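You operate a simulated robot arm through the tools that you are given. There is no shell and no other tool. Be economical: measure what you need, move in short steps, check, and stop when the job is done.

You run a simulated robot arm. Do the job below in one go: nothing can be reset, and whatever is moved stays where it is left.

JOB
Set the zero knob back to 0, then run the yellow wheel from the reject tray for a reading.
Fine: slide against the wheel; switch off once the figure shows and leave the wheel seated.

The check looks at the end state, three seconds after you hand in, the way a careful person would. Anything else that was tipped, shoved, dropped, spilled or broken makes it a failure.

ROBOT AND FRAMES
A 6-joint arm with a two-finger gripper on a trunk, on a base that drives. Base frame: it is fixed to the floor where the robot stands at the start and does not move with it; the origin is under the middle of the robot, x ahead of it, y to its left, z up; the surface under the hand at the start is at about z = 880. Units: mm, degrees, N and s.
Its first joint turns from -166.0 to 166.0 degrees. Places, roughly: red rocker switch [500, 200, 900]; steel ring seat [500, 200, 900]; wheel tester [500, 100, 900]; yellow-knob slide [500, 100, 900]; zero knob [500, 100, 900]. Payload 3.43 kg.
The TCP is the grasp point between the finger pads, 20 mm short of the fingertips. In the tool frame z runs along the fingers and y along their closing line. The gripper opens to 190 mm. The gripper's body begins 248 mm behind the TCP.
Orientation is that of the tool frame in the base frame, as a unit quaternion [x, y, z, w]. With the fingers straight down and closing along the base's y, the tool's x points along the base's -x, its y along +y and its z along -z.

CONTROLS
- The arm moves only by the tool send_rows. Its argument "increments" is a list that holds one entry, the list of rows, each a list of 6 numbers: the shift along the base's x, y, z in mm, then the turn, a rotation vector about the base's x, y, z in degrees. In form: [[[x, y, z, rx, ry, rz], ...]]. A call has 1 to 20 rows; each row is the pose to reach, as a shift and turn from the pose commanded when the call began. "claw" is the closure in counts, from 0 (fully open) to 255 (shut), set as the call begins (left out, the last holds). Rows are played at 5 a second. More than 50 mm and 8.6 degrees between two rows, or a gripper value outside its range, and nothing of the call is played. A pose out of reach is approached as far as the arm can. The call stops where the force on the tool passes 90 N (or 10 N more than at its start, if that is more) or the arm is blocked; 0.2 s more then pass. The fingers move at their own pace (about 45 mm/s each) and stop on an object; they squeeze with about 40 N. The grip force told is the motor's: it shows also when the fingers shut on nothing. Time passes only in rows, and 0.2 s behind the last, so rows that repeat a pose let the fingers close. It gives the time, the measured TCP pose, the force on the tool (base axes), the opening and the grip force at its end, in the units of the frame above (readings bear some noise), with the torque about the TCP (base axes, N m) and any sound that the robot's microphone picked up, and new pictures: "views" is both (left out), scene, wrist or none.
- Cameras (640 x 400 px; columns grow to the right, rows downward): "scene" is now at [23.8, 172, 1325.9]; the picture's right is [-0.30, -0.95, 0.00], its down [-0.49, 0.16, -0.86] and it looks along [0.82, -0.26, -0.52] (base axes); focal length 276 px, centre (320, 200). "wrist" rides on the gripper at [70, -8, -288] in the tool frame; the picture's right is [0.12, 0.99, 0.00], its down [-0.96, 0.12, -0.25] and it looks along [-0.25, 0.03, 0.97] (tool axes); focal length 261 px, centre (320, 200). There is no depth. A picture from a camera that has moved, and an enlarged one, comes with that camera's place and axes in the base frame and with its lens.
- lift_body(by): slides the trunk up (or, below 0, down) by that many mm; the arm and the scene camera ride with it, the base frame stays. It gives what a move gives, with no picture.
- roll_base(legs): drives the robot by 1 to 6 legs, each [ahead, turn to the left] in mm and degrees, along the robot's own axes; the way and the turn of a leg run together, so that a leg with both is an arc; at most 1500 mm and 180 degrees a leg. The arm and the cameras ride along, it lands a little off, and it stops where it bumps. It gives what a move gives, and a new picture of the scene camera.
- head_to(pan, tilt): turns the head with the scene camera to pan (to the left, within 155 degrees either way) and tilt (down, from -29 to 69), counted from straight ahead of the robot. It gives what a move gives, and a new picture of the scene camera.
- close_up(camera, box): a new picture of the part [left, top, right, bottom] of that camera's present view, enlarged. No time passes.
- hand_in(): hands the job in; it is judged then, once.

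Go step by step. Nothing tells you exact positions but the pictures and the camera data: compare them with the known pose of the tool, close in by small moves and look again before you grip or let go. The budget is 120 turns and 260 pictures, counting those below and the enlarged ones. Unless the task says otherwise, let go and move clear before handing in, and close with one line.

The tools are called as a command line: name --argument value ..., lists and objects as JSON in quotes. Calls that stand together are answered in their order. send_rows: Moves the arm, as the interface text tells. Its arguments: {"type":"object","properties":{"increments":{"type":"array"},"claw":{"type":"number"},"views":{"type":"string","enum":["both","scene","wrist","none"]}},"required":["increments"]} The other tools are called the same way: lift_body (by) slides the trunk up or down; roll_base (legs) drives the base; head_to (pan, tilt) turns the head that bears the scene camera; close_up (camera, box) takes an enlarged picture of a part of a camera's view; hand_in () hands the job in.

At the start:

```text
t: 0.0
position: [831.0, -121.7, 1206.4]
tcp_rot: [-0.001, 1.0, 0.0, 0.0]
force: [-0.5, 0.7, -0.5]
torque: [0.0, 0.0, 0.0]
opening: 189.9
gripper_force: 0.0
trunk travel left (down, up): [-125.0, 115.0]
robot x, y, heading: [-0.1, 4.5, 0.1]
head pan, tilt: [-17.6, 31.1]
```

scene: 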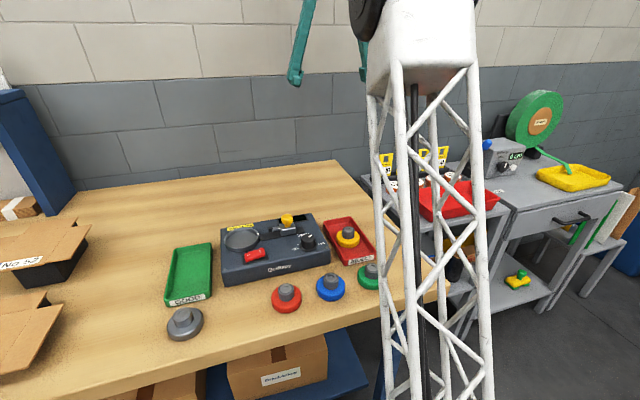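
wrist: 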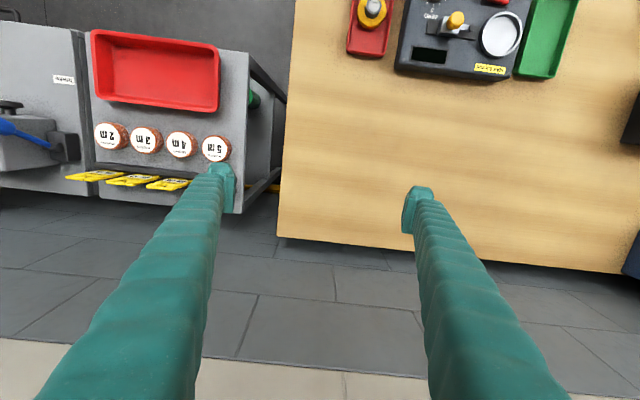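

I see the tester on the bench with the green and red trays on either side of it, and the yellow wheel in the red (reject) tray. I'll enlarge the views of the tester first.

close_up --camera "scene" --box '[200, 190, 400, 315]'

close_up --camera "wrist" --box '[340, 0, 580, 150]'

```text
3.20 times, centred on (300, 252) of scene
camera zoom: at [23.8, 172.0, 1325.9], right [-0.3, -0.95, 0.0], down [-0.49, 0.16, -0.86], along [0.82, -0.26, -0.52], focal length 885 px, centre (384, 32)
```

zoom: 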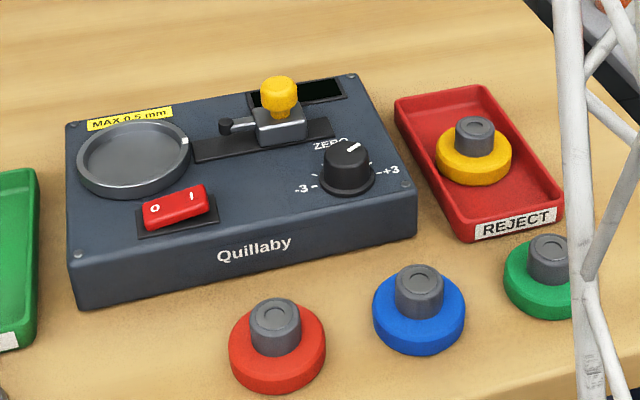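

```text
2.67 times, centred on (460, 75) of wrist
camera zoom: at [760.6, -129.6, 1493.5], right [-0.12, 0.99, 0.0], down [0.96, 0.12, 0.25], along [0.25, 0.03, -0.97], focal length 695 px, centre (-53, 533)
```

zoom: 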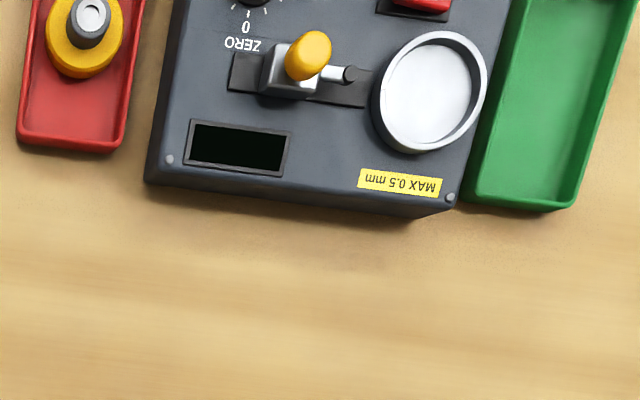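

The tester is at about x 470–540, y 50–200. I'll bring the hand over it, staying high, to look straight down.

send_rows --increments '[[[-38, 19, 0, 0, 0, 0], [-76, 38, 0, 0, 0, 0], [-114, 57, 0, 0, 0, 0], [-152, 76, 0, 0, 0, 0], [-190, 95, 0, 0, 0, 0], [-228, 114, 0, 0, 0, 0], [-266, 133, 0, 0, 0, 0], [-304, 152, 0, 0, 0, 0], [-342, 171, 0, 0, 0, 0], [-381, 190, 0, 0, 0, 0], [-381, 190, 0, 0, 0, 0]]]'

```text
t: 2.4
position: [445.2, 66.9, 1205.2]
tcp_rot: [0.0, 1.0, 0.0, 0.0]
force: [-0.1, -0.8, -0.3]
torque: [0.0, -0.02, -0.03]
opening: 189.7
gripper_force: 0.0
trunk travel left (down, up): [-125.0, 115.0]
robot x, y, heading: [-2.6, 2.0, 0.2]
head pan, tilt: [-17.6, 31.1]
camera scene: at [23.6, 172.0, 1325.9], right [-0.3, -0.95, 0.0], down [-0.49, 0.16, -0.86], along [0.82, -0.26, -0.52], focal length 276 px, centre (320, 200)
camera wrist: at [376.0, 59.0, 1492.4], right [-0.12, 0.99, 0.0], down [0.96, 0.12, 0.25], along [0.25, 0.03, -0.97], focal length 261 px, centre (320, 200)
```

scene: 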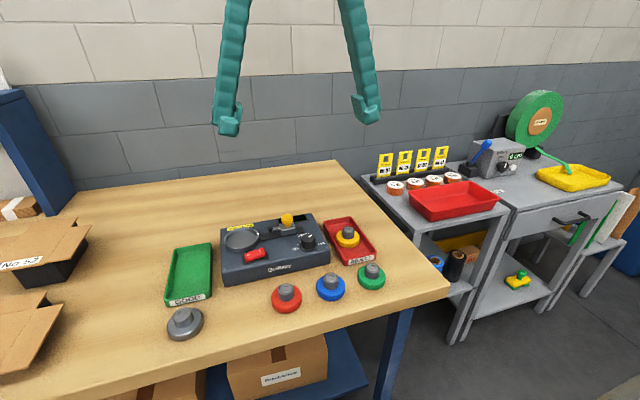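
wrist: 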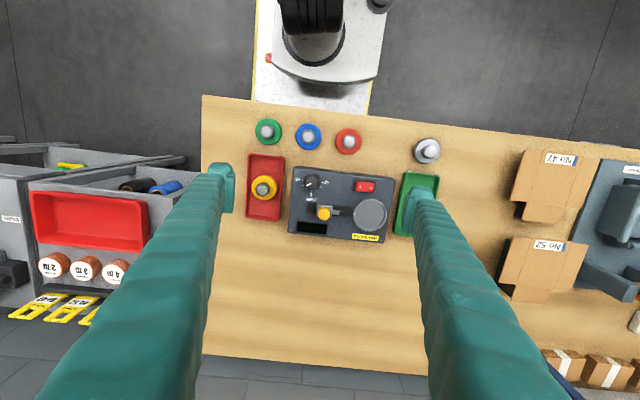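

The tester is now in clear view; I'll enlarge it to triangulate.

close_up --camera "wrist" --box '[240, 145, 400, 245]'

close_up --camera "scene" --box '[210, 205, 338, 285]'

```text
4.00 times, centred on (320, 195) of wrist
camera zoom: at [376.0, 59.0, 1492.4], right [-0.12, 0.99, 0.0], down [0.96, 0.12, 0.25], along [0.25, 0.03, -0.97], focal length 1043 px, centre (320, 220)
```

zoom: 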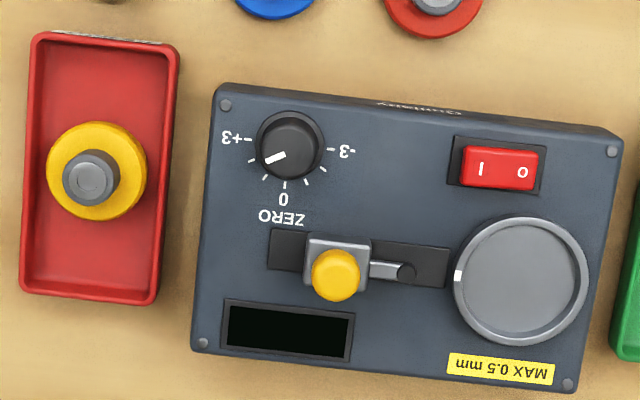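

```text
5.00 times, centred on (274, 245) of scene
camera zoom: at [23.6, 172.0, 1325.9], right [-0.3, -0.95, 0.0], down [-0.49, 0.16, -0.86], along [0.82, -0.26, -0.52], focal length 1382 px, centre (550, -25)
```

zoom: 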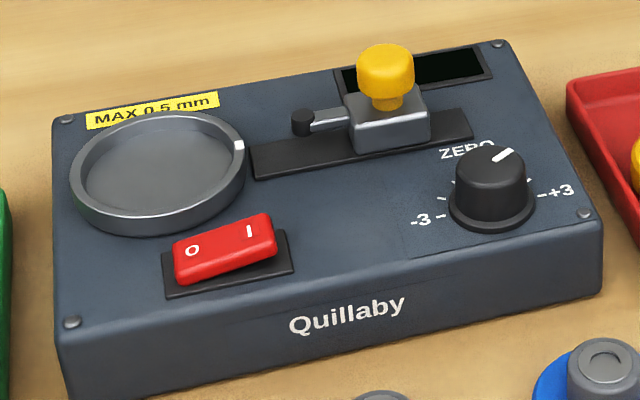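

By triangulation the knob cap is at about (477, 55, 945), pointing near +2, with 0 towards +x. The slide knob is at (538, 86, 970), the seat at (543, 193, 930) and the wheel hub at (516, -55, 917). I'll hover over the zero knob with the hand turned -30° and the fingers part-closed.

send_rows --increments '[[[8, -3, -40, 0, 0, -7.5], [16, -6, -80, 0, 0, -15], [24, -9, -120, 0, 0, -22.5], [32, -12, -160, 0, 0, -30], [32, -12, -190, 0, 0, -30], [32, -12, -190, 0, 0, -30]]]' --claw 174

```text
t: 3.8
position: [482.2, 55.5, 1013.7]
tcp_rot: [0.259, 0.966, -0.001, 0.0]
force: [-0.8, -0.3, 0.2]
torque: [0.04, 0.01, 0.01]
opening: 65.2
gripper_force: 0.0
trunk travel left (down, up): [-125.0, 115.0]
robot x, y, heading: [4.0, 1.1, -0.3]
head pan, tilt: [-17.6, 31.1]
camera scene: at [23.7, 172.1, 1325.9], right [-0.3, -0.95, 0.0], down [-0.49, 0.16, -0.86], along [0.82, -0.26, -0.52], focal length 276 px, centre (320, 200)
camera wrist: at [417.4, 84.1, 1302.5], right [0.39, 0.92, 0.0], down [0.89, -0.38, 0.25], along [0.23, -0.1, -0.97], focal length 261 px, centre (320, 200)
```

scene: 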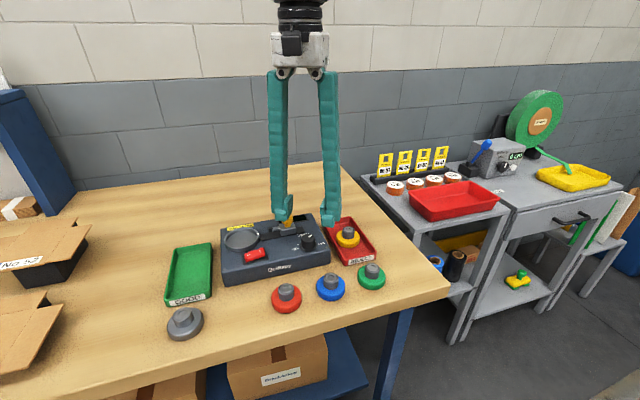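
wrist: 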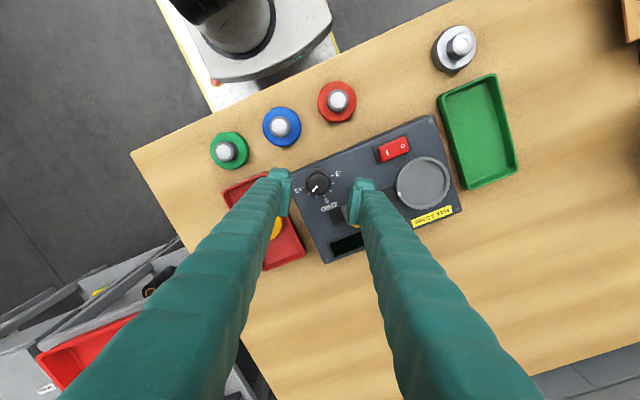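

close_up --camera "wrist" --box '[272, 150, 368, 210]'

close_up --camera "scene" --box '[260, 180, 356, 240]'

```text
6.67 times, centred on (320, 180) of wrist
camera zoom: at [417.4, 84.1, 1302.5], right [0.39, 0.92, 0.0], down [0.89, -0.38, 0.25], along [0.23, -0.1, -0.97], focal length 1738 px, centre (320, 333)
```

zoom: 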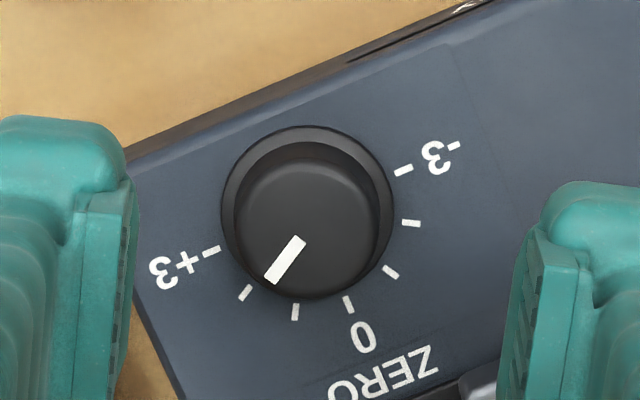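

```text
6.67 times, centred on (308, 210) of scene
camera zoom: at [23.7, 172.1, 1325.9], right [-0.3, -0.95, 0.0], down [-0.49, 0.16, -0.86], along [0.82, -0.26, -0.52], focal length 1843 px, centre (400, 133)
```

zoom: 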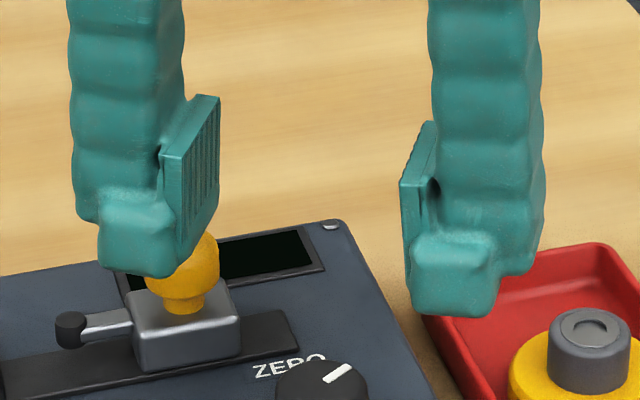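

The knob centre is at about (479, 54), and the pointer sits about 62° from 0. I'll go down with the fingers around the knob and check before closing.

send_rows --increments '[[[-3, -2, -20, 0, 0, 0], [-3, -2, -40, 0, 0, 0], [-3, -2, -58, 0, 0, 0], [-3, -2, -63, 0, 0, 0], [-3, -2, -63, 0, 0, 0]]]' --views "none"

close_up --camera "wrist" --box '[272, 150, 368, 210]'

close_up --camera "scene" --box '[260, 200, 356, 260]'

```text
t: 5.0
position: [479.5, 55.3, 953.5]
tcp_rot: [0.259, 0.966, 0.001, 0.0]
force: [-0.3, 0.2, 5.4]
torque: [0.19, -0.22, -0.01]
opening: 60.7
gripper_force: 0.8
trunk travel left (down, up): [-125.0, 115.0]
robot x, y, heading: [-1.3, -0.4, -0.1]
head pan, tilt: [-17.6, 31.1]
```

```text
6.67 times, centred on (320, 180) of wrist
camera zoom: at [414.7, 82.9, 1241.2], right [0.39, 0.92, 0.0], down [0.89, -0.38, 0.25], along [0.23, -0.1, -0.97], focal length 1738 px, centre (320, 333)
```

zoom: 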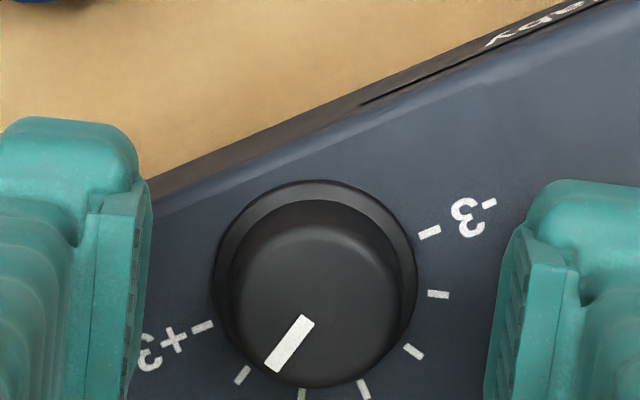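

```text
6.67 times, centred on (308, 230) of scene
camera zoom: at [23.6, 172.0, 1326.0], right [-0.3, -0.95, 0.0], down [-0.49, 0.16, -0.86], along [0.82, -0.26, -0.52], focal length 1843 px, centre (400, 0)
```

zoom: 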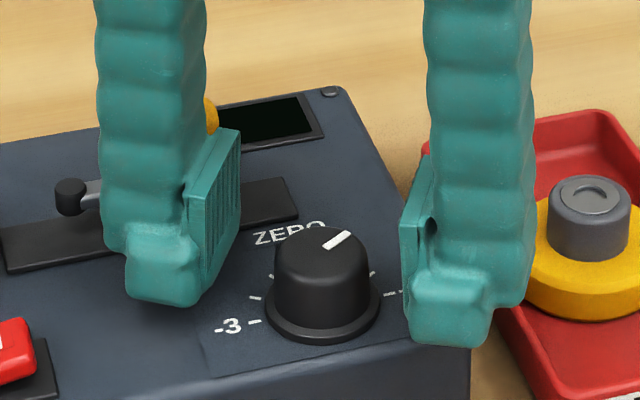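

A small upward force puts a contact near (520, 90), so the turned left finger is touching the slide block's edge. I'll back up, square the hand so the fingers close along y, narrow the opening and come down again.

send_rows --increments '[[[0, 0, 20, 0, 0, 0], [0, 0, 40, 0, 0, 0], [0, 0, 40, 0, 0, 7.5], [0, 0, 40, 0, 0, 15], [0, 0, 40, 0, 0, 22.5], [0, 0, 40, 0, 0, 30], [0, 0, 40, 0, 0, 30]]]' --claw 188 --views "none"

close_up --camera "wrist" --box '[260, 130, 420, 230]'

close_up --camera "scene" --box '[210, 195, 338, 275]'

```text
t: 6.6
position: [480.0, 54.4, 992.5]
tcp_rot: [0.0, 1.0, 0.0, 0.0]
force: [-0.2, -0.4, 0.2]
torque: [0.02, 0.01, 0.03]
opening: 50.1
gripper_force: 0.1
trunk travel left (down, up): [-125.0, 115.0]
robot x, y, heading: [-0.7, 2.0, -0.2]
head pan, tilt: [-17.6, 31.1]
```

```text
4.00 times, centred on (340, 180) of wrist
camera zoom: at [408.7, 46.4, 1280.6], right [-0.12, 0.99, 0.0], down [0.96, 0.12, 0.25], along [0.25, 0.03, -0.97], focal length 1043 px, centre (240, 280)
```

zoom: 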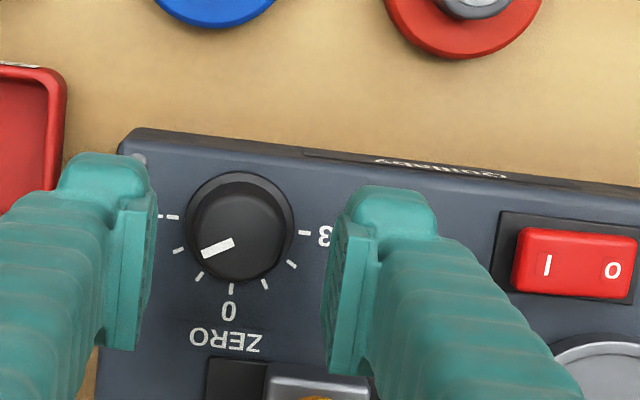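

```text
5.00 times, centred on (274, 235) of scene
camera zoom: at [23.7, 172.1, 1325.9], right [-0.3, -0.95, 0.0], down [-0.49, 0.16, -0.86], along [0.82, -0.26, -0.52], focal length 1382 px, centre (550, 25)
```

zoom: 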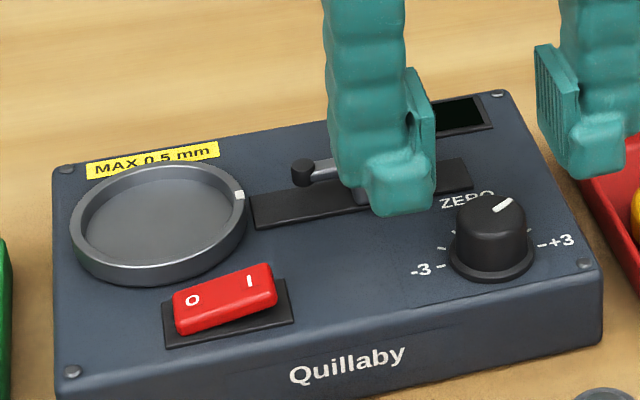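

Nothing was moved. I'll go down squarely onto the zero knob.

send_rows --increments '[[[0, 0, -20, 0, 0, 0], [0, 0, -36, 0, 0, 0], [0, 0, -44, 0, 0, 0], [0, 0, -44, 0, 0, 0]]]' --views "none"

close_up --camera "wrist" --box '[240, 130, 400, 230]'

close_up --camera "scene" --box '[260, 200, 356, 260]'

```text
t: 7.6
position: [479.2, 53.3, 948.2]
tcp_rot: [0.0, 1.0, 0.001, 0.0]
force: [-0.2, 0.9, 0.6]
torque: [0.01, -0.03, 0.0]
opening: 49.9
gripper_force: 0.1
trunk travel left (down, up): [-125.0, 115.0]
robot x, y, heading: [-0.6, -1.8, -0.3]
head pan, tilt: [-17.6, 31.1]
```

```text
4.00 times, centred on (320, 180) of wrist
camera zoom: at [408.6, 46.3, 1236.1], right [-0.12, 0.99, 0.0], down [0.96, 0.12, 0.25], along [0.25, 0.03, -0.97], focal length 1043 px, centre (320, 280)
```

zoom: 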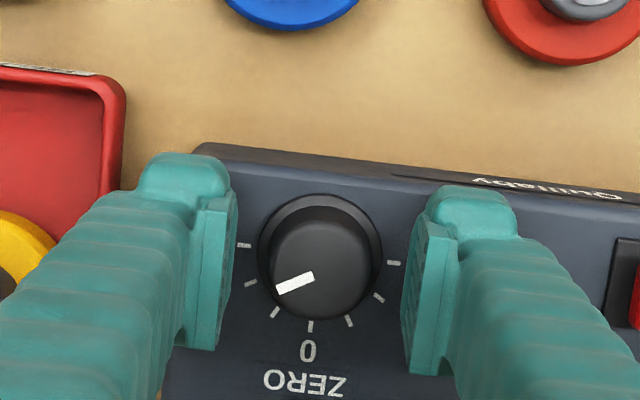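

```text
6.67 times, centred on (308, 230) of scene
camera zoom: at [23.7, 172.1, 1325.9], right [-0.3, -0.95, 0.0], down [-0.49, 0.16, -0.86], along [0.82, -0.26, -0.52], focal length 1843 px, centre (400, 0)
```

zoom: 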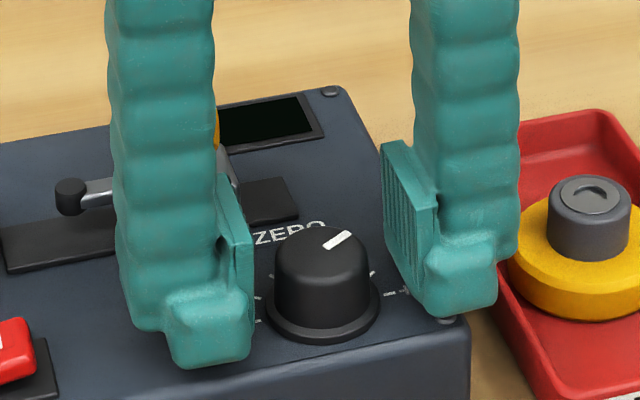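

The fingers straddle the knob, so I'll close on it.

send_rows --increments '[[[0, 0, 0, 0, 0, 0], [0, 0, 0, 0, 0, 0], [0, 0, 0, 0, 0, 0], [0, 0, 0, 0, 0, 0]]]' --claw 255 --views "none"

close_up --camera "wrist" --box '[240, 130, 400, 230]'

```text
t: 8.6
position: [479.2, 53.8, 947.9]
tcp_rot: [0.0, 1.0, 0.001, 0.0]
force: [-1.2, -1.0, -2.2]
torque: [0.01, 0.02, 0.04]
opening: 30.6
gripper_force: 44.4
trunk travel left (down, up): [-125.0, 115.0]
robot x, y, heading: [-1.5, 2.5, -0.1]
head pan, tilt: [-17.6, 31.1]
```

```text
4.00 times, centred on (320, 180) of wrist
camera zoom: at [408.7, 46.2, 1236.2], right [-0.12, 0.99, 0.0], down [0.96, 0.12, 0.25], along [0.25, 0.03, -0.97], focal length 1043 px, centre (320, 280)
```

zoom: 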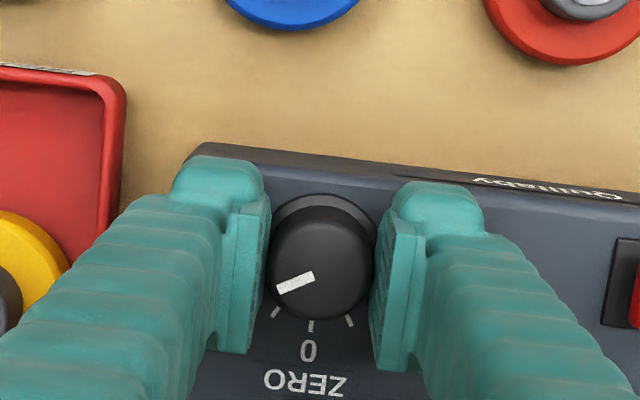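

The grip is firm, so I'll turn by +62°.

send_rows --increments '[[[0, 0, 0, 0, 0, 6], [0, 0, 0, 0, 0, 12], [0, 0, 0, 0, 0, 18], [0, 0, 0, 0, 0, 24], [0, 0, 0, 0, 0, 30], [0, 0, 0, 0, 0, 36], [0, 0, 0, 0, 0, 42], [0, 0, 0, 0, 0, 48], [0, 0, 0, 0, 0, 54], [0, 0, 0, 0, 0, 60], [0, 0, 0, 0, 0, 62], [0, 0, 0, 0, 0, 62]]]' --views "none"

close_up --camera "wrist" --box '[240, 130, 400, 230]'

close_up --camera "scene" --box '[260, 200, 356, 260]'

```text
t: 11.2
position: [479.2, 54.6, 948.4]
tcp_rot: [-0.515, 0.857, 0.001, -0.001]
force: [10.6, -16.4, -19.9]
torque: [-0.14, -0.05, 0.0]
opening: 30.8
gripper_force: 45.0
trunk travel left (down, up): [-125.0, 115.0]
robot x, y, heading: [1.8, -1.3, 0.1]
head pan, tilt: [-17.6, 31.1]
```

```text
4.00 times, centred on (320, 180) of wrist
camera zoom: at [453.8, -11.7, 1236.3], right [-0.93, 0.36, 0.0], down [0.35, 0.9, 0.25], along [0.09, 0.23, -0.97], focal length 1043 px, centre (320, 280)
```

zoom: 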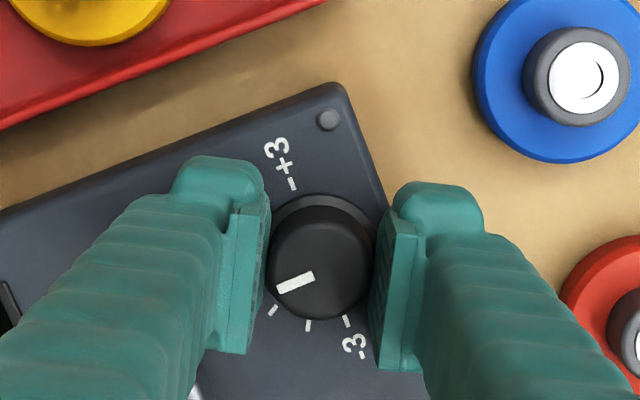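

```text
6.67 times, centred on (308, 230) of scene
camera zoom: at [24.5, 171.3, 1325.8], right [-0.3, -0.95, 0.0], down [-0.49, 0.16, -0.86], along [0.82, -0.26, -0.52], focal length 1843 px, centre (400, 0)
```

zoom: 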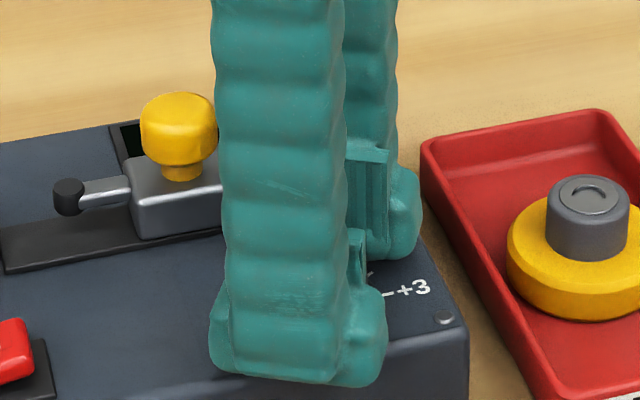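

The pointer followed the turn exactly. I'll release a little, lift, and look at where it points.

send_rows --increments '[[[0, 0, 0, 0, 0, 0], [0, 0, 0, 0, 0, 0], [0, 0, 0, 0, 0, 0], [0, 0, 15, 0, 0, 0], [0, 0, 40, 0, 0, 0], [0, 0, 60, 0, 0, 0], [0, 0, 60, 0, 0, 0]]]' --claw 196 --views "none"

close_up --camera "wrist" --box '[272, 150, 368, 210]'

close_up --camera "scene" --box '[260, 200, 356, 260]'

```text
t: 12.8
position: [480.5, 54.2, 1009.0]
tcp_rot: [-0.515, 0.857, 0.0, 0.0]
force: [0.5, 0.1, -0.7]
torque: [0.01, 0.01, 0.0]
opening: 44.3
gripper_force: 0.1
trunk travel left (down, up): [-125.0, 115.0]
robot x, y, heading: [1.8, 1.3, 0.0]
head pan, tilt: [-17.6, 31.1]
```

```text
6.67 times, centred on (320, 180) of wrist
camera zoom: at [454.4, -11.7, 1297.3], right [-0.93, 0.36, 0.0], down [0.35, 0.9, 0.25], along [0.09, 0.23, -0.97], focal length 1738 px, centre (320, 333)
```

zoom: 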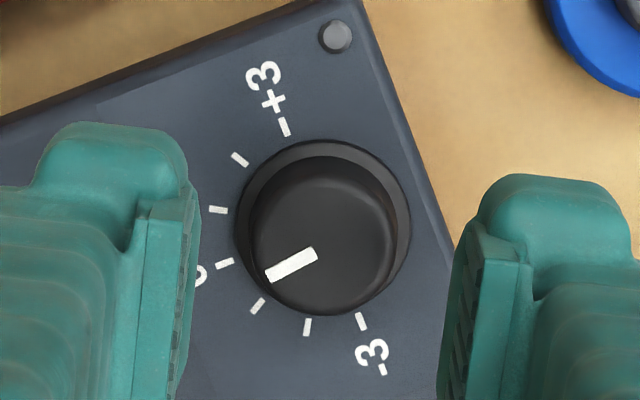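

```text
6.67 times, centred on (308, 230) of scene
camera zoom: at [23.7, 171.9, 1325.9], right [-0.3, -0.95, 0.0], down [-0.49, 0.16, -0.86], along [0.82, -0.26, -0.52], focal length 1843 px, centre (400, 0)
```

zoom: 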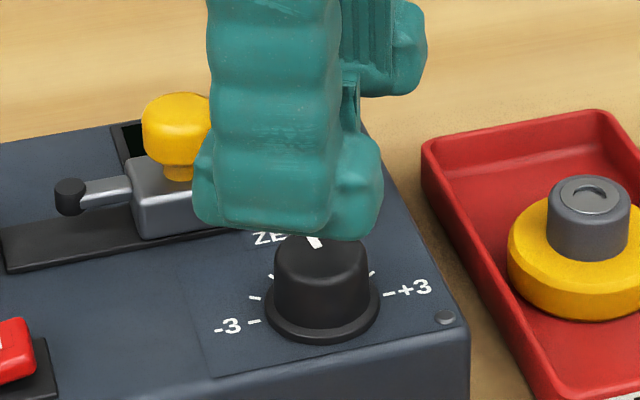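

close_up --camera "wrist" --box '[300, 168, 340, 193]'

send_rows --increments '[[[0, 0, 20, 0, 0, -8], [0, 0, 40, 0, 0, -16], [0, 0, 60, 0, 0, -24], [0, 0, 60, 0, 0, -32], [0, 0, 60, 0, 0, -40], [0, 0, 60, 0, 0, -48], [0, 0, 60, 0, 0, -56], [0, 0, 60, 0, 0, -62], [0, 0, 60, 0, 0, -62]]]' --claw 174 --views "none"

close_up --camera "wrist" --box '[288, 150, 352, 190]'

close_up --camera "scene" --box '[284, 225, 332, 255]'

```text
16.00 times, centred on (320, 180) of wrist
camera zoom: at [454.4, -11.7, 1297.3], right [-0.93, 0.36, 0.0], down [0.35, 0.9, 0.25], along [0.09, 0.23, -0.97], focal length 4170 px, centre (320, 512)
```

zoom: 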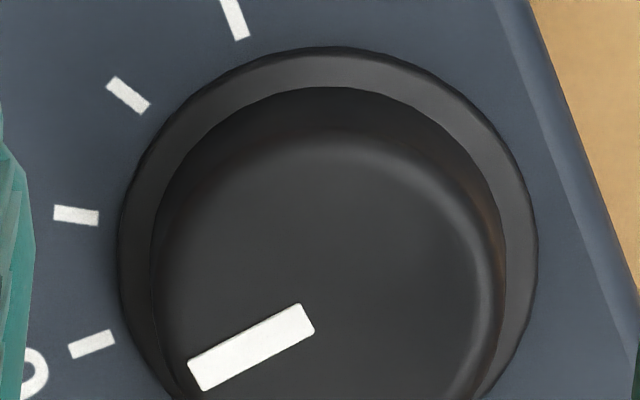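

```text
t: 14.8
position: [479.4, 54.8, 1068.3]
tcp_rot: [0.001, 1.0, 0.0, 0.001]
force: [-0.2, 1.1, 0.3]
torque: [-0.01, 0.0, -0.01]
opening: 60.4
gripper_force: 0.1
trunk travel left (down, up): [-125.0, 115.0]
robot x, y, heading: [-0.3, -2.6, 0.0]
head pan, tilt: [-17.6, 31.1]
```

```text
10.00 times, centred on (320, 170) of wrist
camera zoom: at [408.1, 46.7, 1356.4], right [-0.12, 0.99, 0.0], down [0.96, 0.11, 0.25], along [0.25, 0.03, -0.97], focal length 2606 px, centre (320, 500)
```

zoom: 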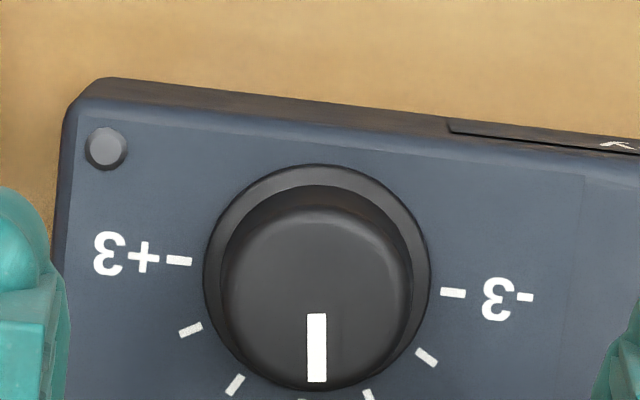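

```text
13.33 times, centred on (308, 240) of scene
camera zoom: at [23.7, 171.9, 1325.9], right [-0.3, -0.95, 0.0], down [-0.49, 0.16, -0.86], along [0.82, -0.26, -0.52], focal length 3686 px, centre (480, -333)
```

zoom: 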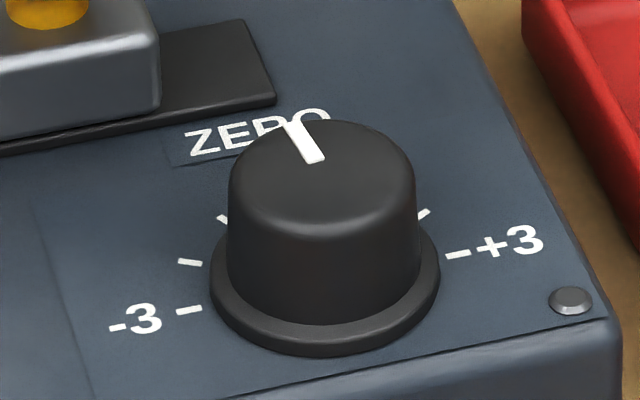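

Measured against the ticks, the pointer overshot 0 by about 6° towards -1. I'll re-grip squarely and turn back.

send_rows --increments '[[[0, 0, -40, 0, 0, 0], [0, 0, -80, 0, 0, 0], [0, 0, -110, 0, 0, 0], [0, 0, -120, 0, 0, 0], [0, 0, -120, 0, 0, 0]]]' --claw 188 --views "none"

send_rows --increments '[[[0, 0, 0, 0, 0, 0], [0, 0, 0, 0, 0, 0], [0, 0, 0, 0, 0, 0], [0, 0, 0, 0, 0, 0]]]' --claw 255 --views "none"

close_up --camera "wrist" --box '[288, 175, 352, 215]'

```text
t: 16.0
position: [478.7, 54.8, 948.5]
tcp_rot: [0.0, 1.0, 0.001, 0.0]
force: [-0.1, -0.9, 0.0]
torque: [0.01, 0.0, 0.0]
opening: 49.8
gripper_force: 0.1
trunk travel left (down, up): [-125.0, 115.0]
robot x, y, heading: [-0.2, -1.2, -0.1]
head pan, tilt: [-17.6, 31.1]
```

```text
t: 17.0
position: [478.3, 54.3, 949.6]
tcp_rot: [0.0, 1.0, 0.001, 0.0]
force: [-0.7, -5.2, -2.7]
torque: [0.0, 0.0, -0.01]
opening: 30.7
gripper_force: 45.2
trunk travel left (down, up): [-125.0, 115.0]
robot x, y, heading: [2.5, 0.2, 0.2]
head pan, tilt: [-17.6, 31.1]
```

```text
10.00 times, centred on (320, 195) of wrist
camera zoom: at [408.2, 46.2, 1236.8], right [-0.12, 0.99, 0.0], down [0.96, 0.12, 0.25], along [0.25, 0.03, -0.97], focal length 2606 px, centre (320, 250)
```

zoom: 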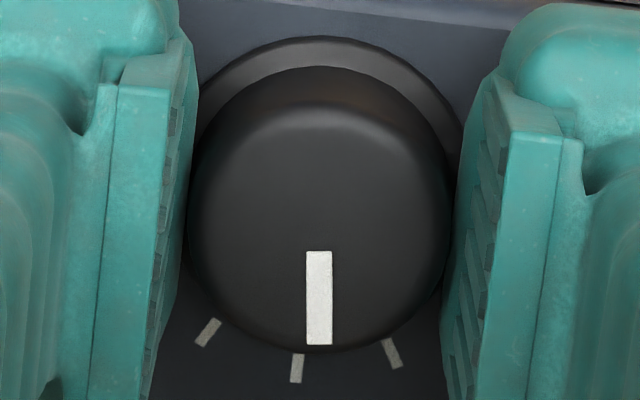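

send_rows --increments '[[[0, 0, 0, 0, 0, -3], [0, 0, 0, 0, 0, -6.3], [0, 0, 0, 0, 0, -6.3], [0, 0, 0, 0, 0, -6.3]]]' --views "none"

send_rows --increments '[[[0, 0, 0, 0, 0, 0], [0, 0, 0, 0, 0, 0], [0, 0, 0, 0, 0, 0], [0, 0, 20, 0, 0, 0], [0, 0, 60, 0, 0, 3], [0, 0, 100, 0, 0, 6.3], [0, 0, 120, 0, 0, 6.3], [0, 0, 120, 0, 0, 6.3]]]' --claw 188 --views "none"

close_up --camera "wrist" --box '[288, 160, 352, 200]'

close_up --camera "scene" --box '[284, 225, 332, 255]'

```text
t: 18.0
position: [478.5, 53.6, 948.4]
tcp_rot: [0.055, 0.998, 0.001, 0.0]
force: [2.1, -0.6, -2.3]
torque: [-0.05, -0.05, 0.04]
opening: 30.7
gripper_force: 45.2
trunk travel left (down, up): [-125.0, 115.0]
robot x, y, heading: [0.2, 1.1, 0.1]
head pan, tilt: [-17.6, 31.1]
```

```text
t: 19.8
position: [479.2, 53.1, 1069.1]
tcp_rot: [0.0, 1.0, -0.001, 0.0]
force: [-0.7, -1.0, 0.9]
torque: [0.0, 0.01, 0.03]
opening: 49.9
gripper_force: 0.1
trunk travel left (down, up): [-125.0, 115.0]
robot x, y, heading: [-0.5, 0.6, -0.0]
head pan, tilt: [-17.6, 31.1]
```

```text
10.00 times, centred on (320, 180) of wrist
camera zoom: at [407.9, 45.9, 1357.6], right [-0.12, 0.99, 0.0], down [0.96, 0.12, 0.25], along [0.25, 0.03, -0.97], focal length 2606 px, centre (320, 400)
```

zoom: 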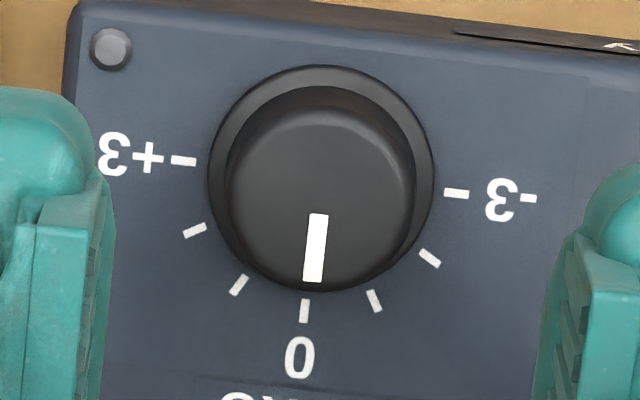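

```text
13.33 times, centred on (308, 240) of scene
camera zoom: at [23.7, 171.9, 1325.9], right [-0.3, -0.95, 0.0], down [-0.49, 0.16, -0.86], along [0.82, -0.26, -0.52], focal length 3686 px, centre (480, -333)
```

zoom: 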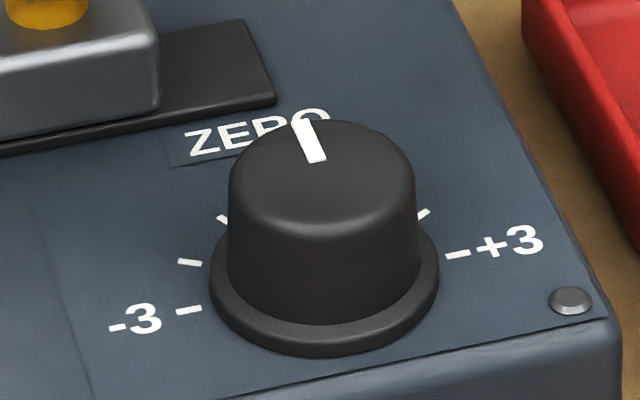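

The knob now points at 0 within a degree or two. Next is the yellow wheel in the reject tray, so I'll hover over its hub.

send_rows --increments '[[[12, -36, 0, 0, 0, 0], [24, -72, 0, 0, 0, 0], [37, -108, -20, 0, 0, 0], [37, -108, -60, 0, 0, 0], [37, -108, -70, 0, 0, 0], [37, -108, -70, 0, 0, 0]]]' --claw 172 --views "none"

close_up --camera "wrist" --box '[240, 140, 400, 240]'

close_up --camera "scene" --box '[290, 190, 418, 270]'

```text
t: 21.2
position: [517.0, -54.3, 999.5]
tcp_rot: [0.0, 1.0, 0.0, 0.0]
force: [0.5, 0.1, -0.3]
torque: [0.02, 0.01, 0.0]
opening: 61.5
gripper_force: 0.2
trunk travel left (down, up): [-125.0, 115.0]
robot x, y, heading: [-0.9, -0.2, 0.0]
head pan, tilt: [-17.6, 31.1]
```

```text
4.00 times, centred on (320, 190) of wrist
camera zoom: at [446.1, -62.3, 1287.0], right [-0.12, 0.99, 0.0], down [0.96, 0.12, 0.25], along [0.25, 0.03, -0.97], focal length 1043 px, centre (320, 240)
```

zoom: 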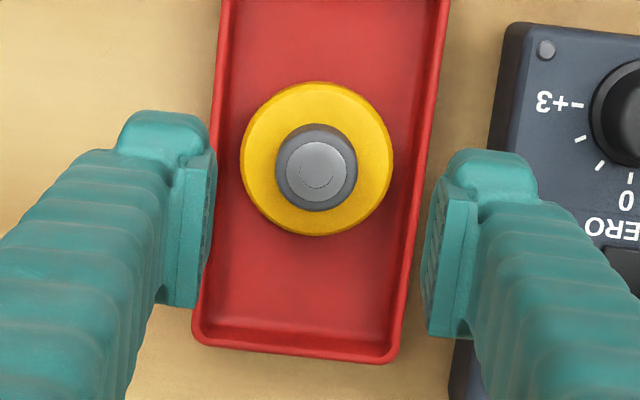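

```text
5.00 times, centred on (354, 230) of scene
camera zoom: at [23.7, 171.9, 1325.9], right [-0.3, -0.95, 0.0], down [-0.49, 0.16, -0.86], along [0.82, -0.26, -0.52], focal length 1382 px, centre (150, 50)
```

zoom: 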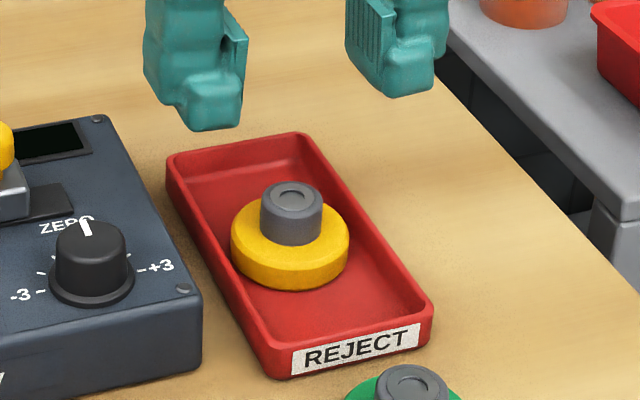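

The hub is at (514, -55), its top at about z 922. I'll narrow the fingers and descend to just above it.

send_rows --increments '[[[-3, -1, -20, 0, 0, 0], [-3, -1, -40, 0, 0, 0], [-3, -1, -50, 0, 0, 0], [-3, -1, -50, 0, 0, 0]]]' --claw 203 --views "none"

close_up --camera "wrist" --box '[272, 160, 368, 220]'

close_up --camera "scene" --box '[290, 190, 418, 270]'

```text
t: 22.2
position: [513.1, -54.6, 949.4]
tcp_rot: [0.0, 1.0, -0.001, 0.0]
force: [-0.6, 0.5, 0.0]
torque: [-0.04, 0.02, -0.03]
opening: 39.0
gripper_force: 0.0
trunk travel left (down, up): [-125.0, 115.0]
robot x, y, heading: [-0.3, 1.1, 0.1]
head pan, tilt: [-17.6, 31.1]
```

```text
6.67 times, centred on (320, 190) of wrist
camera zoom: at [442.5, -63.2, 1236.5], right [-0.12, 0.99, 0.0], down [0.96, 0.12, 0.25], along [0.25, 0.03, -0.97], focal length 1738 px, centre (320, 267)
```

zoom: 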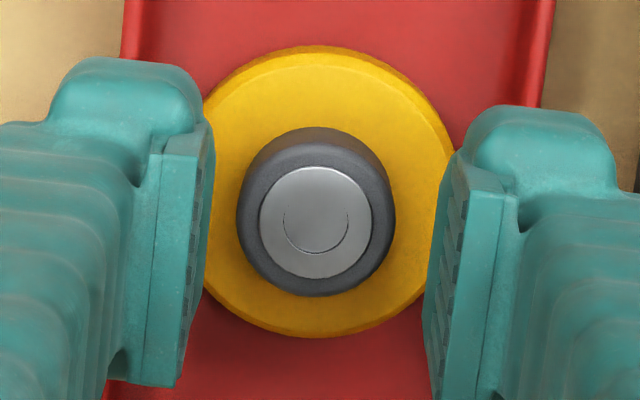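

```text
5.00 times, centred on (354, 230) of scene
camera zoom: at [23.7, 171.9, 1325.9], right [-0.3, -0.95, 0.0], down [-0.49, 0.16, -0.86], along [0.82, -0.26, -0.52], focal length 1382 px, centre (150, 50)
```

zoom: 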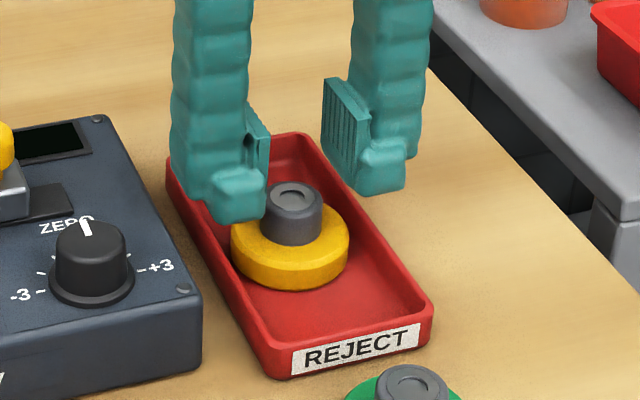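

send_rows --increments '[[[1, -0.5, -12, 0, 0, 0], [1, -0.5, -22, 0, 0, 0], [1, -0.5, -28, 0, 0, 0], [1, -0.5, -28, 0, 0, 0]]]' --views "none"

close_up --camera "scene" --box '[290, 190, 418, 270]'

close_up --camera "wrist" --box '[272, 170, 368, 230]'

```text
t: 23.2
position: [513.7, -55.5, 922.8]
tcp_rot: [0.0, 1.0, 0.0, 0.0]
force: [-1.4, 2.4, 20.1]
torque: [-0.15, 0.02, -0.01]
opening: 38.9
gripper_force: 0.4
trunk travel left (down, up): [-125.0, 115.0]
robot x, y, heading: [-2.3, -2.6, -0.1]
head pan, tilt: [-17.6, 31.1]
```

```text
5.00 times, centred on (354, 230) of scene
camera zoom: at [23.2, 172.0, 1326.2], right [-0.3, -0.95, 0.0], down [-0.49, 0.16, -0.86], along [0.82, -0.26, -0.52], focal length 1382 px, centre (150, 50)
```

zoom: 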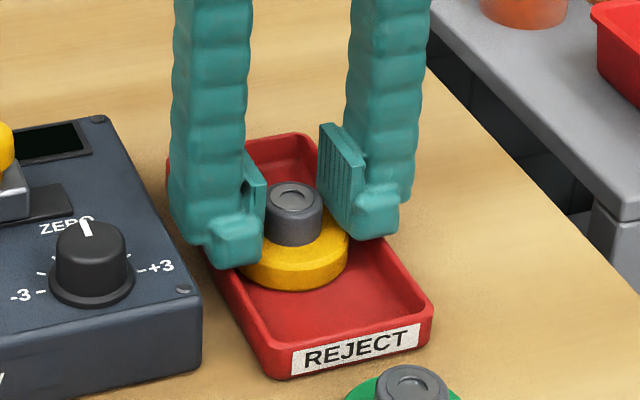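

```text
6.67 times, centred on (320, 200) of wrist
camera zoom: at [443.4, -63.3, 1209.7], right [-0.12, 0.99, 0.0], down [0.96, 0.12, 0.25], along [0.25, 0.03, -0.97], focal length 1738 px, centre (320, 200)
```

zoom: 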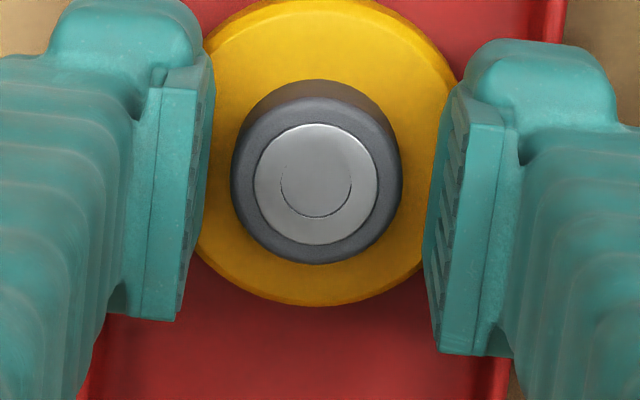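

The tips rest on the wheel's flange, so I'll raise 3 mm and close on the hub.

send_rows --increments '[[[0, 0, 3.5, 0, 0, 0], [0, 0, 3.5, 0, 0, 0]]]' --views "none"

send_rows --increments '[[[0, 0, 0, 0, 0, 0], [0, 0, 0, 0, 0, 0], [0, 0, 0, 0, 0, 0], [0, 0, 0, 0, 0, 0]]]' --claw 255 --views "none"

```text
t: 23.8
position: [514.2, -55.7, 923.2]
tcp_rot: [0.0, 1.0, 0.0, 0.0]
force: [-0.4, -0.2, -0.2]
torque: [-0.02, 0.0, -0.02]
opening: 38.8
gripper_force: 0.0
trunk travel left (down, up): [-125.0, 115.0]
robot x, y, heading: [-2.2, 0.8, 0.0]
head pan, tilt: [-17.6, 31.1]
```

```text
t: 24.8
position: [514.6, -54.3, 925.0]
tcp_rot: [0.0, 1.0, 0.0, 0.0]
force: [0.2, -0.8, 0.0]
torque: [0.04, 0.01, 0.03]
opening: 28.3
gripper_force: 40.6
trunk travel left (down, up): [-125.0, 115.0]
robot x, y, heading: [-3.2, 0.8, 0.1]
head pan, tilt: [-17.6, 31.1]
```

Gripped. I'll lift it and look.

send_rows --increments '[[[0, 0, 15, 0, 0, 0], [0, 0, 40, 0, 0, 0], [0, 0, 80, 0, 0, 0], [0, 0, 120, 0, 0, 0], [0, 0, 120, 0, 0, 0]]]' --views "none"

close_up --camera "scene" --box '[280, 160, 424, 250]'

close_up --camera "wrist" --box '[272, 170, 368, 230]'

```text
t: 26.0
position: [515.4, -57.0, 1045.1]
tcp_rot: [0.001, 1.0, -0.001, 0.0]
force: [0.7, -0.3, -1.3]
torque: [-0.02, 0.0, 0.01]
opening: 28.1
gripper_force: 39.9
trunk travel left (down, up): [-125.0, 115.0]
robot x, y, heading: [-4.4, -1.0, -0.1]
head pan, tilt: [-17.6, 31.1]
```

```text
4.44 times, centred on (352, 205) of scene
camera zoom: at [23.7, 171.9, 1325.9], right [-0.3, -0.95, 0.0], down [-0.49, 0.16, -0.86], along [0.82, -0.26, -0.52], focal length 1229 px, centre (178, 178)
```

zoom: 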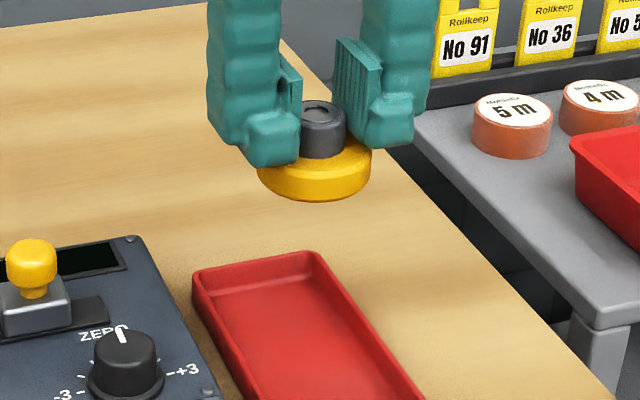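

```text
6.67 times, centred on (320, 200) of wrist
camera zoom: at [444.7, -64.0, 1332.6], right [-0.12, 0.99, 0.0], down [0.96, 0.12, 0.25], along [0.25, 0.03, -0.97], focal length 1738 px, centre (320, 200)
```

zoom: 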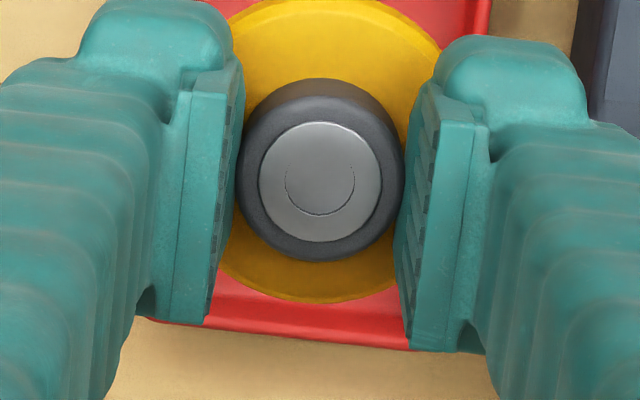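

The wheel is held well. I'll move towards the seat but stop short, to measure the ring from close by.

send_rows --increments '[[[10, 30, 0, 0, 0, 0], [20, 70, 0, 0, 0, 0], [28, 112, 0, 0, 0, 0], [28, 112, 0, 0, 0, 0], [28, 112, 0, 0, 0, 0]]]' --views "none"

close_up --camera "wrist" --box '[280, 120, 472, 240]'

close_up --camera "scene" --box '[205, 190, 333, 270]'

```text
t: 27.2
position: [539.7, 57.1, 1046.0]
tcp_rot: [0.001, 1.0, 0.0, 0.0]
force: [0.9, 0.8, -1.4]
torque: [0.01, -0.01, 0.04]
opening: 28.4
gripper_force: 41.0
trunk travel left (down, up): [-125.0, 115.0]
robot x, y, heading: [0.9, -1.1, -0.2]
head pan, tilt: [-17.6, 31.1]
```

```text
3.33 times, centred on (376, 180) of wrist
camera zoom: at [470.3, 48.6, 1333.7], right [-0.12, 0.99, 0.0], down [0.96, 0.12, 0.25], along [0.25, 0.03, -0.97], focal length 869 px, centre (133, 267)
```

zoom: 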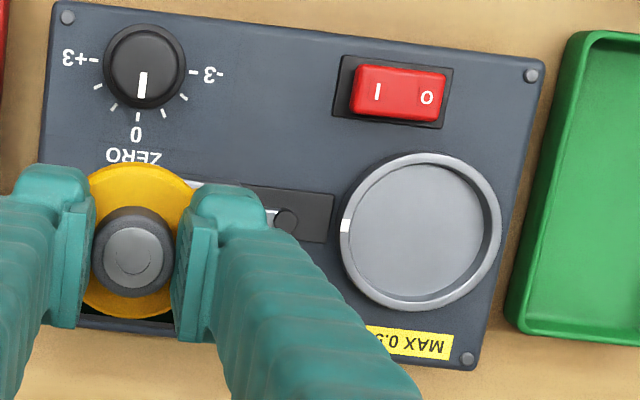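

```text
5.00 times, centred on (269, 230) of scene
camera zoom: at [23.7, 171.9, 1325.9], right [-0.3, -0.95, 0.0], down [-0.49, 0.16, -0.86], along [0.82, -0.26, -0.52], focal length 1382 px, centre (575, 50)
```

zoom: 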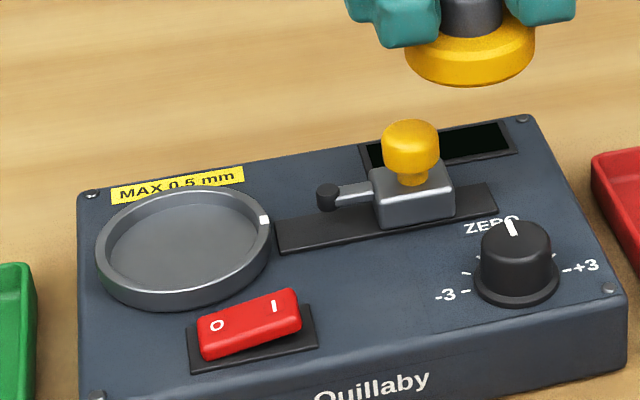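

The ring centre is at about (542, 193.5). I'll move over it and down to a hover with the wheel still above the rim.

send_rows --increments '[[[0, 45, 0, 0, 0, 0], [0, 90, 0, 0, 0, 0], [0, 125, 0, 0, 0, 0], [0, 136.5, 0, 0, 0, 0], [0, 136.5, -25, 0, 0, 0], [0, 136.5, -50, 0, 0, 0], [0, 136.5, -50, 0, 0, 0], [0, 136.5, -50, 0, 0, 0]]]' --views "none"

close_up --camera "wrist" --box '[240, 140, 400, 240]'

close_up --camera "scene" --box '[205, 190, 301, 250]'

```text
t: 29.0
position: [542.6, 193.8, 995.2]
tcp_rot: [0.0, 1.0, 0.0, 0.0]
force: [0.3, 0.3, -1.0]
torque: [-0.03, 0.03, -0.01]
opening: 28.4
gripper_force: 40.4
trunk travel left (down, up): [-125.0, 115.0]
robot x, y, heading: [2.0, 0.2, -0.1]
head pan, tilt: [-17.6, 31.1]
```

```text
4.00 times, centred on (320, 190) of wrist
camera zoom: at [471.0, 185.6, 1282.9], right [-0.12, 0.99, 0.0], down [0.96, 0.12, 0.25], along [0.25, 0.03, -0.97], focal length 1043 px, centre (320, 240)
```

zoom: 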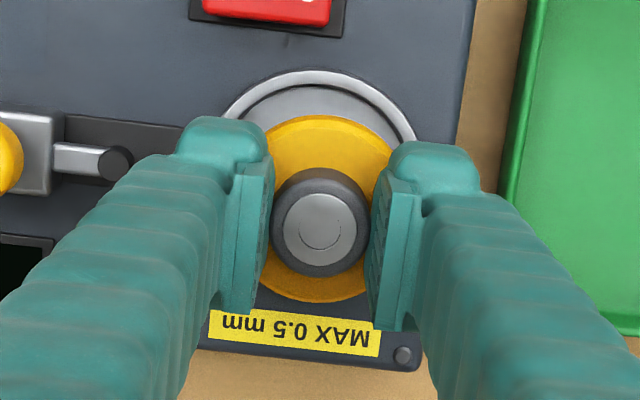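

```text
6.67 times, centred on (253, 220) of scene
camera zoom: at [23.7, 172.0, 1325.9], right [-0.3, -0.95, 0.0], down [-0.49, 0.16, -0.86], along [0.82, -0.26, -0.52], focal length 1843 px, centre (767, 67)
```

zoom: 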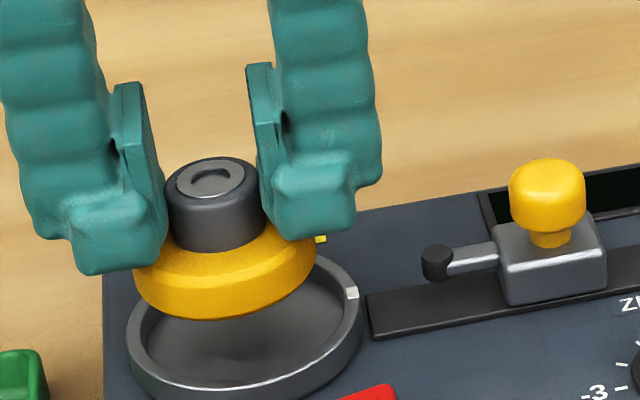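

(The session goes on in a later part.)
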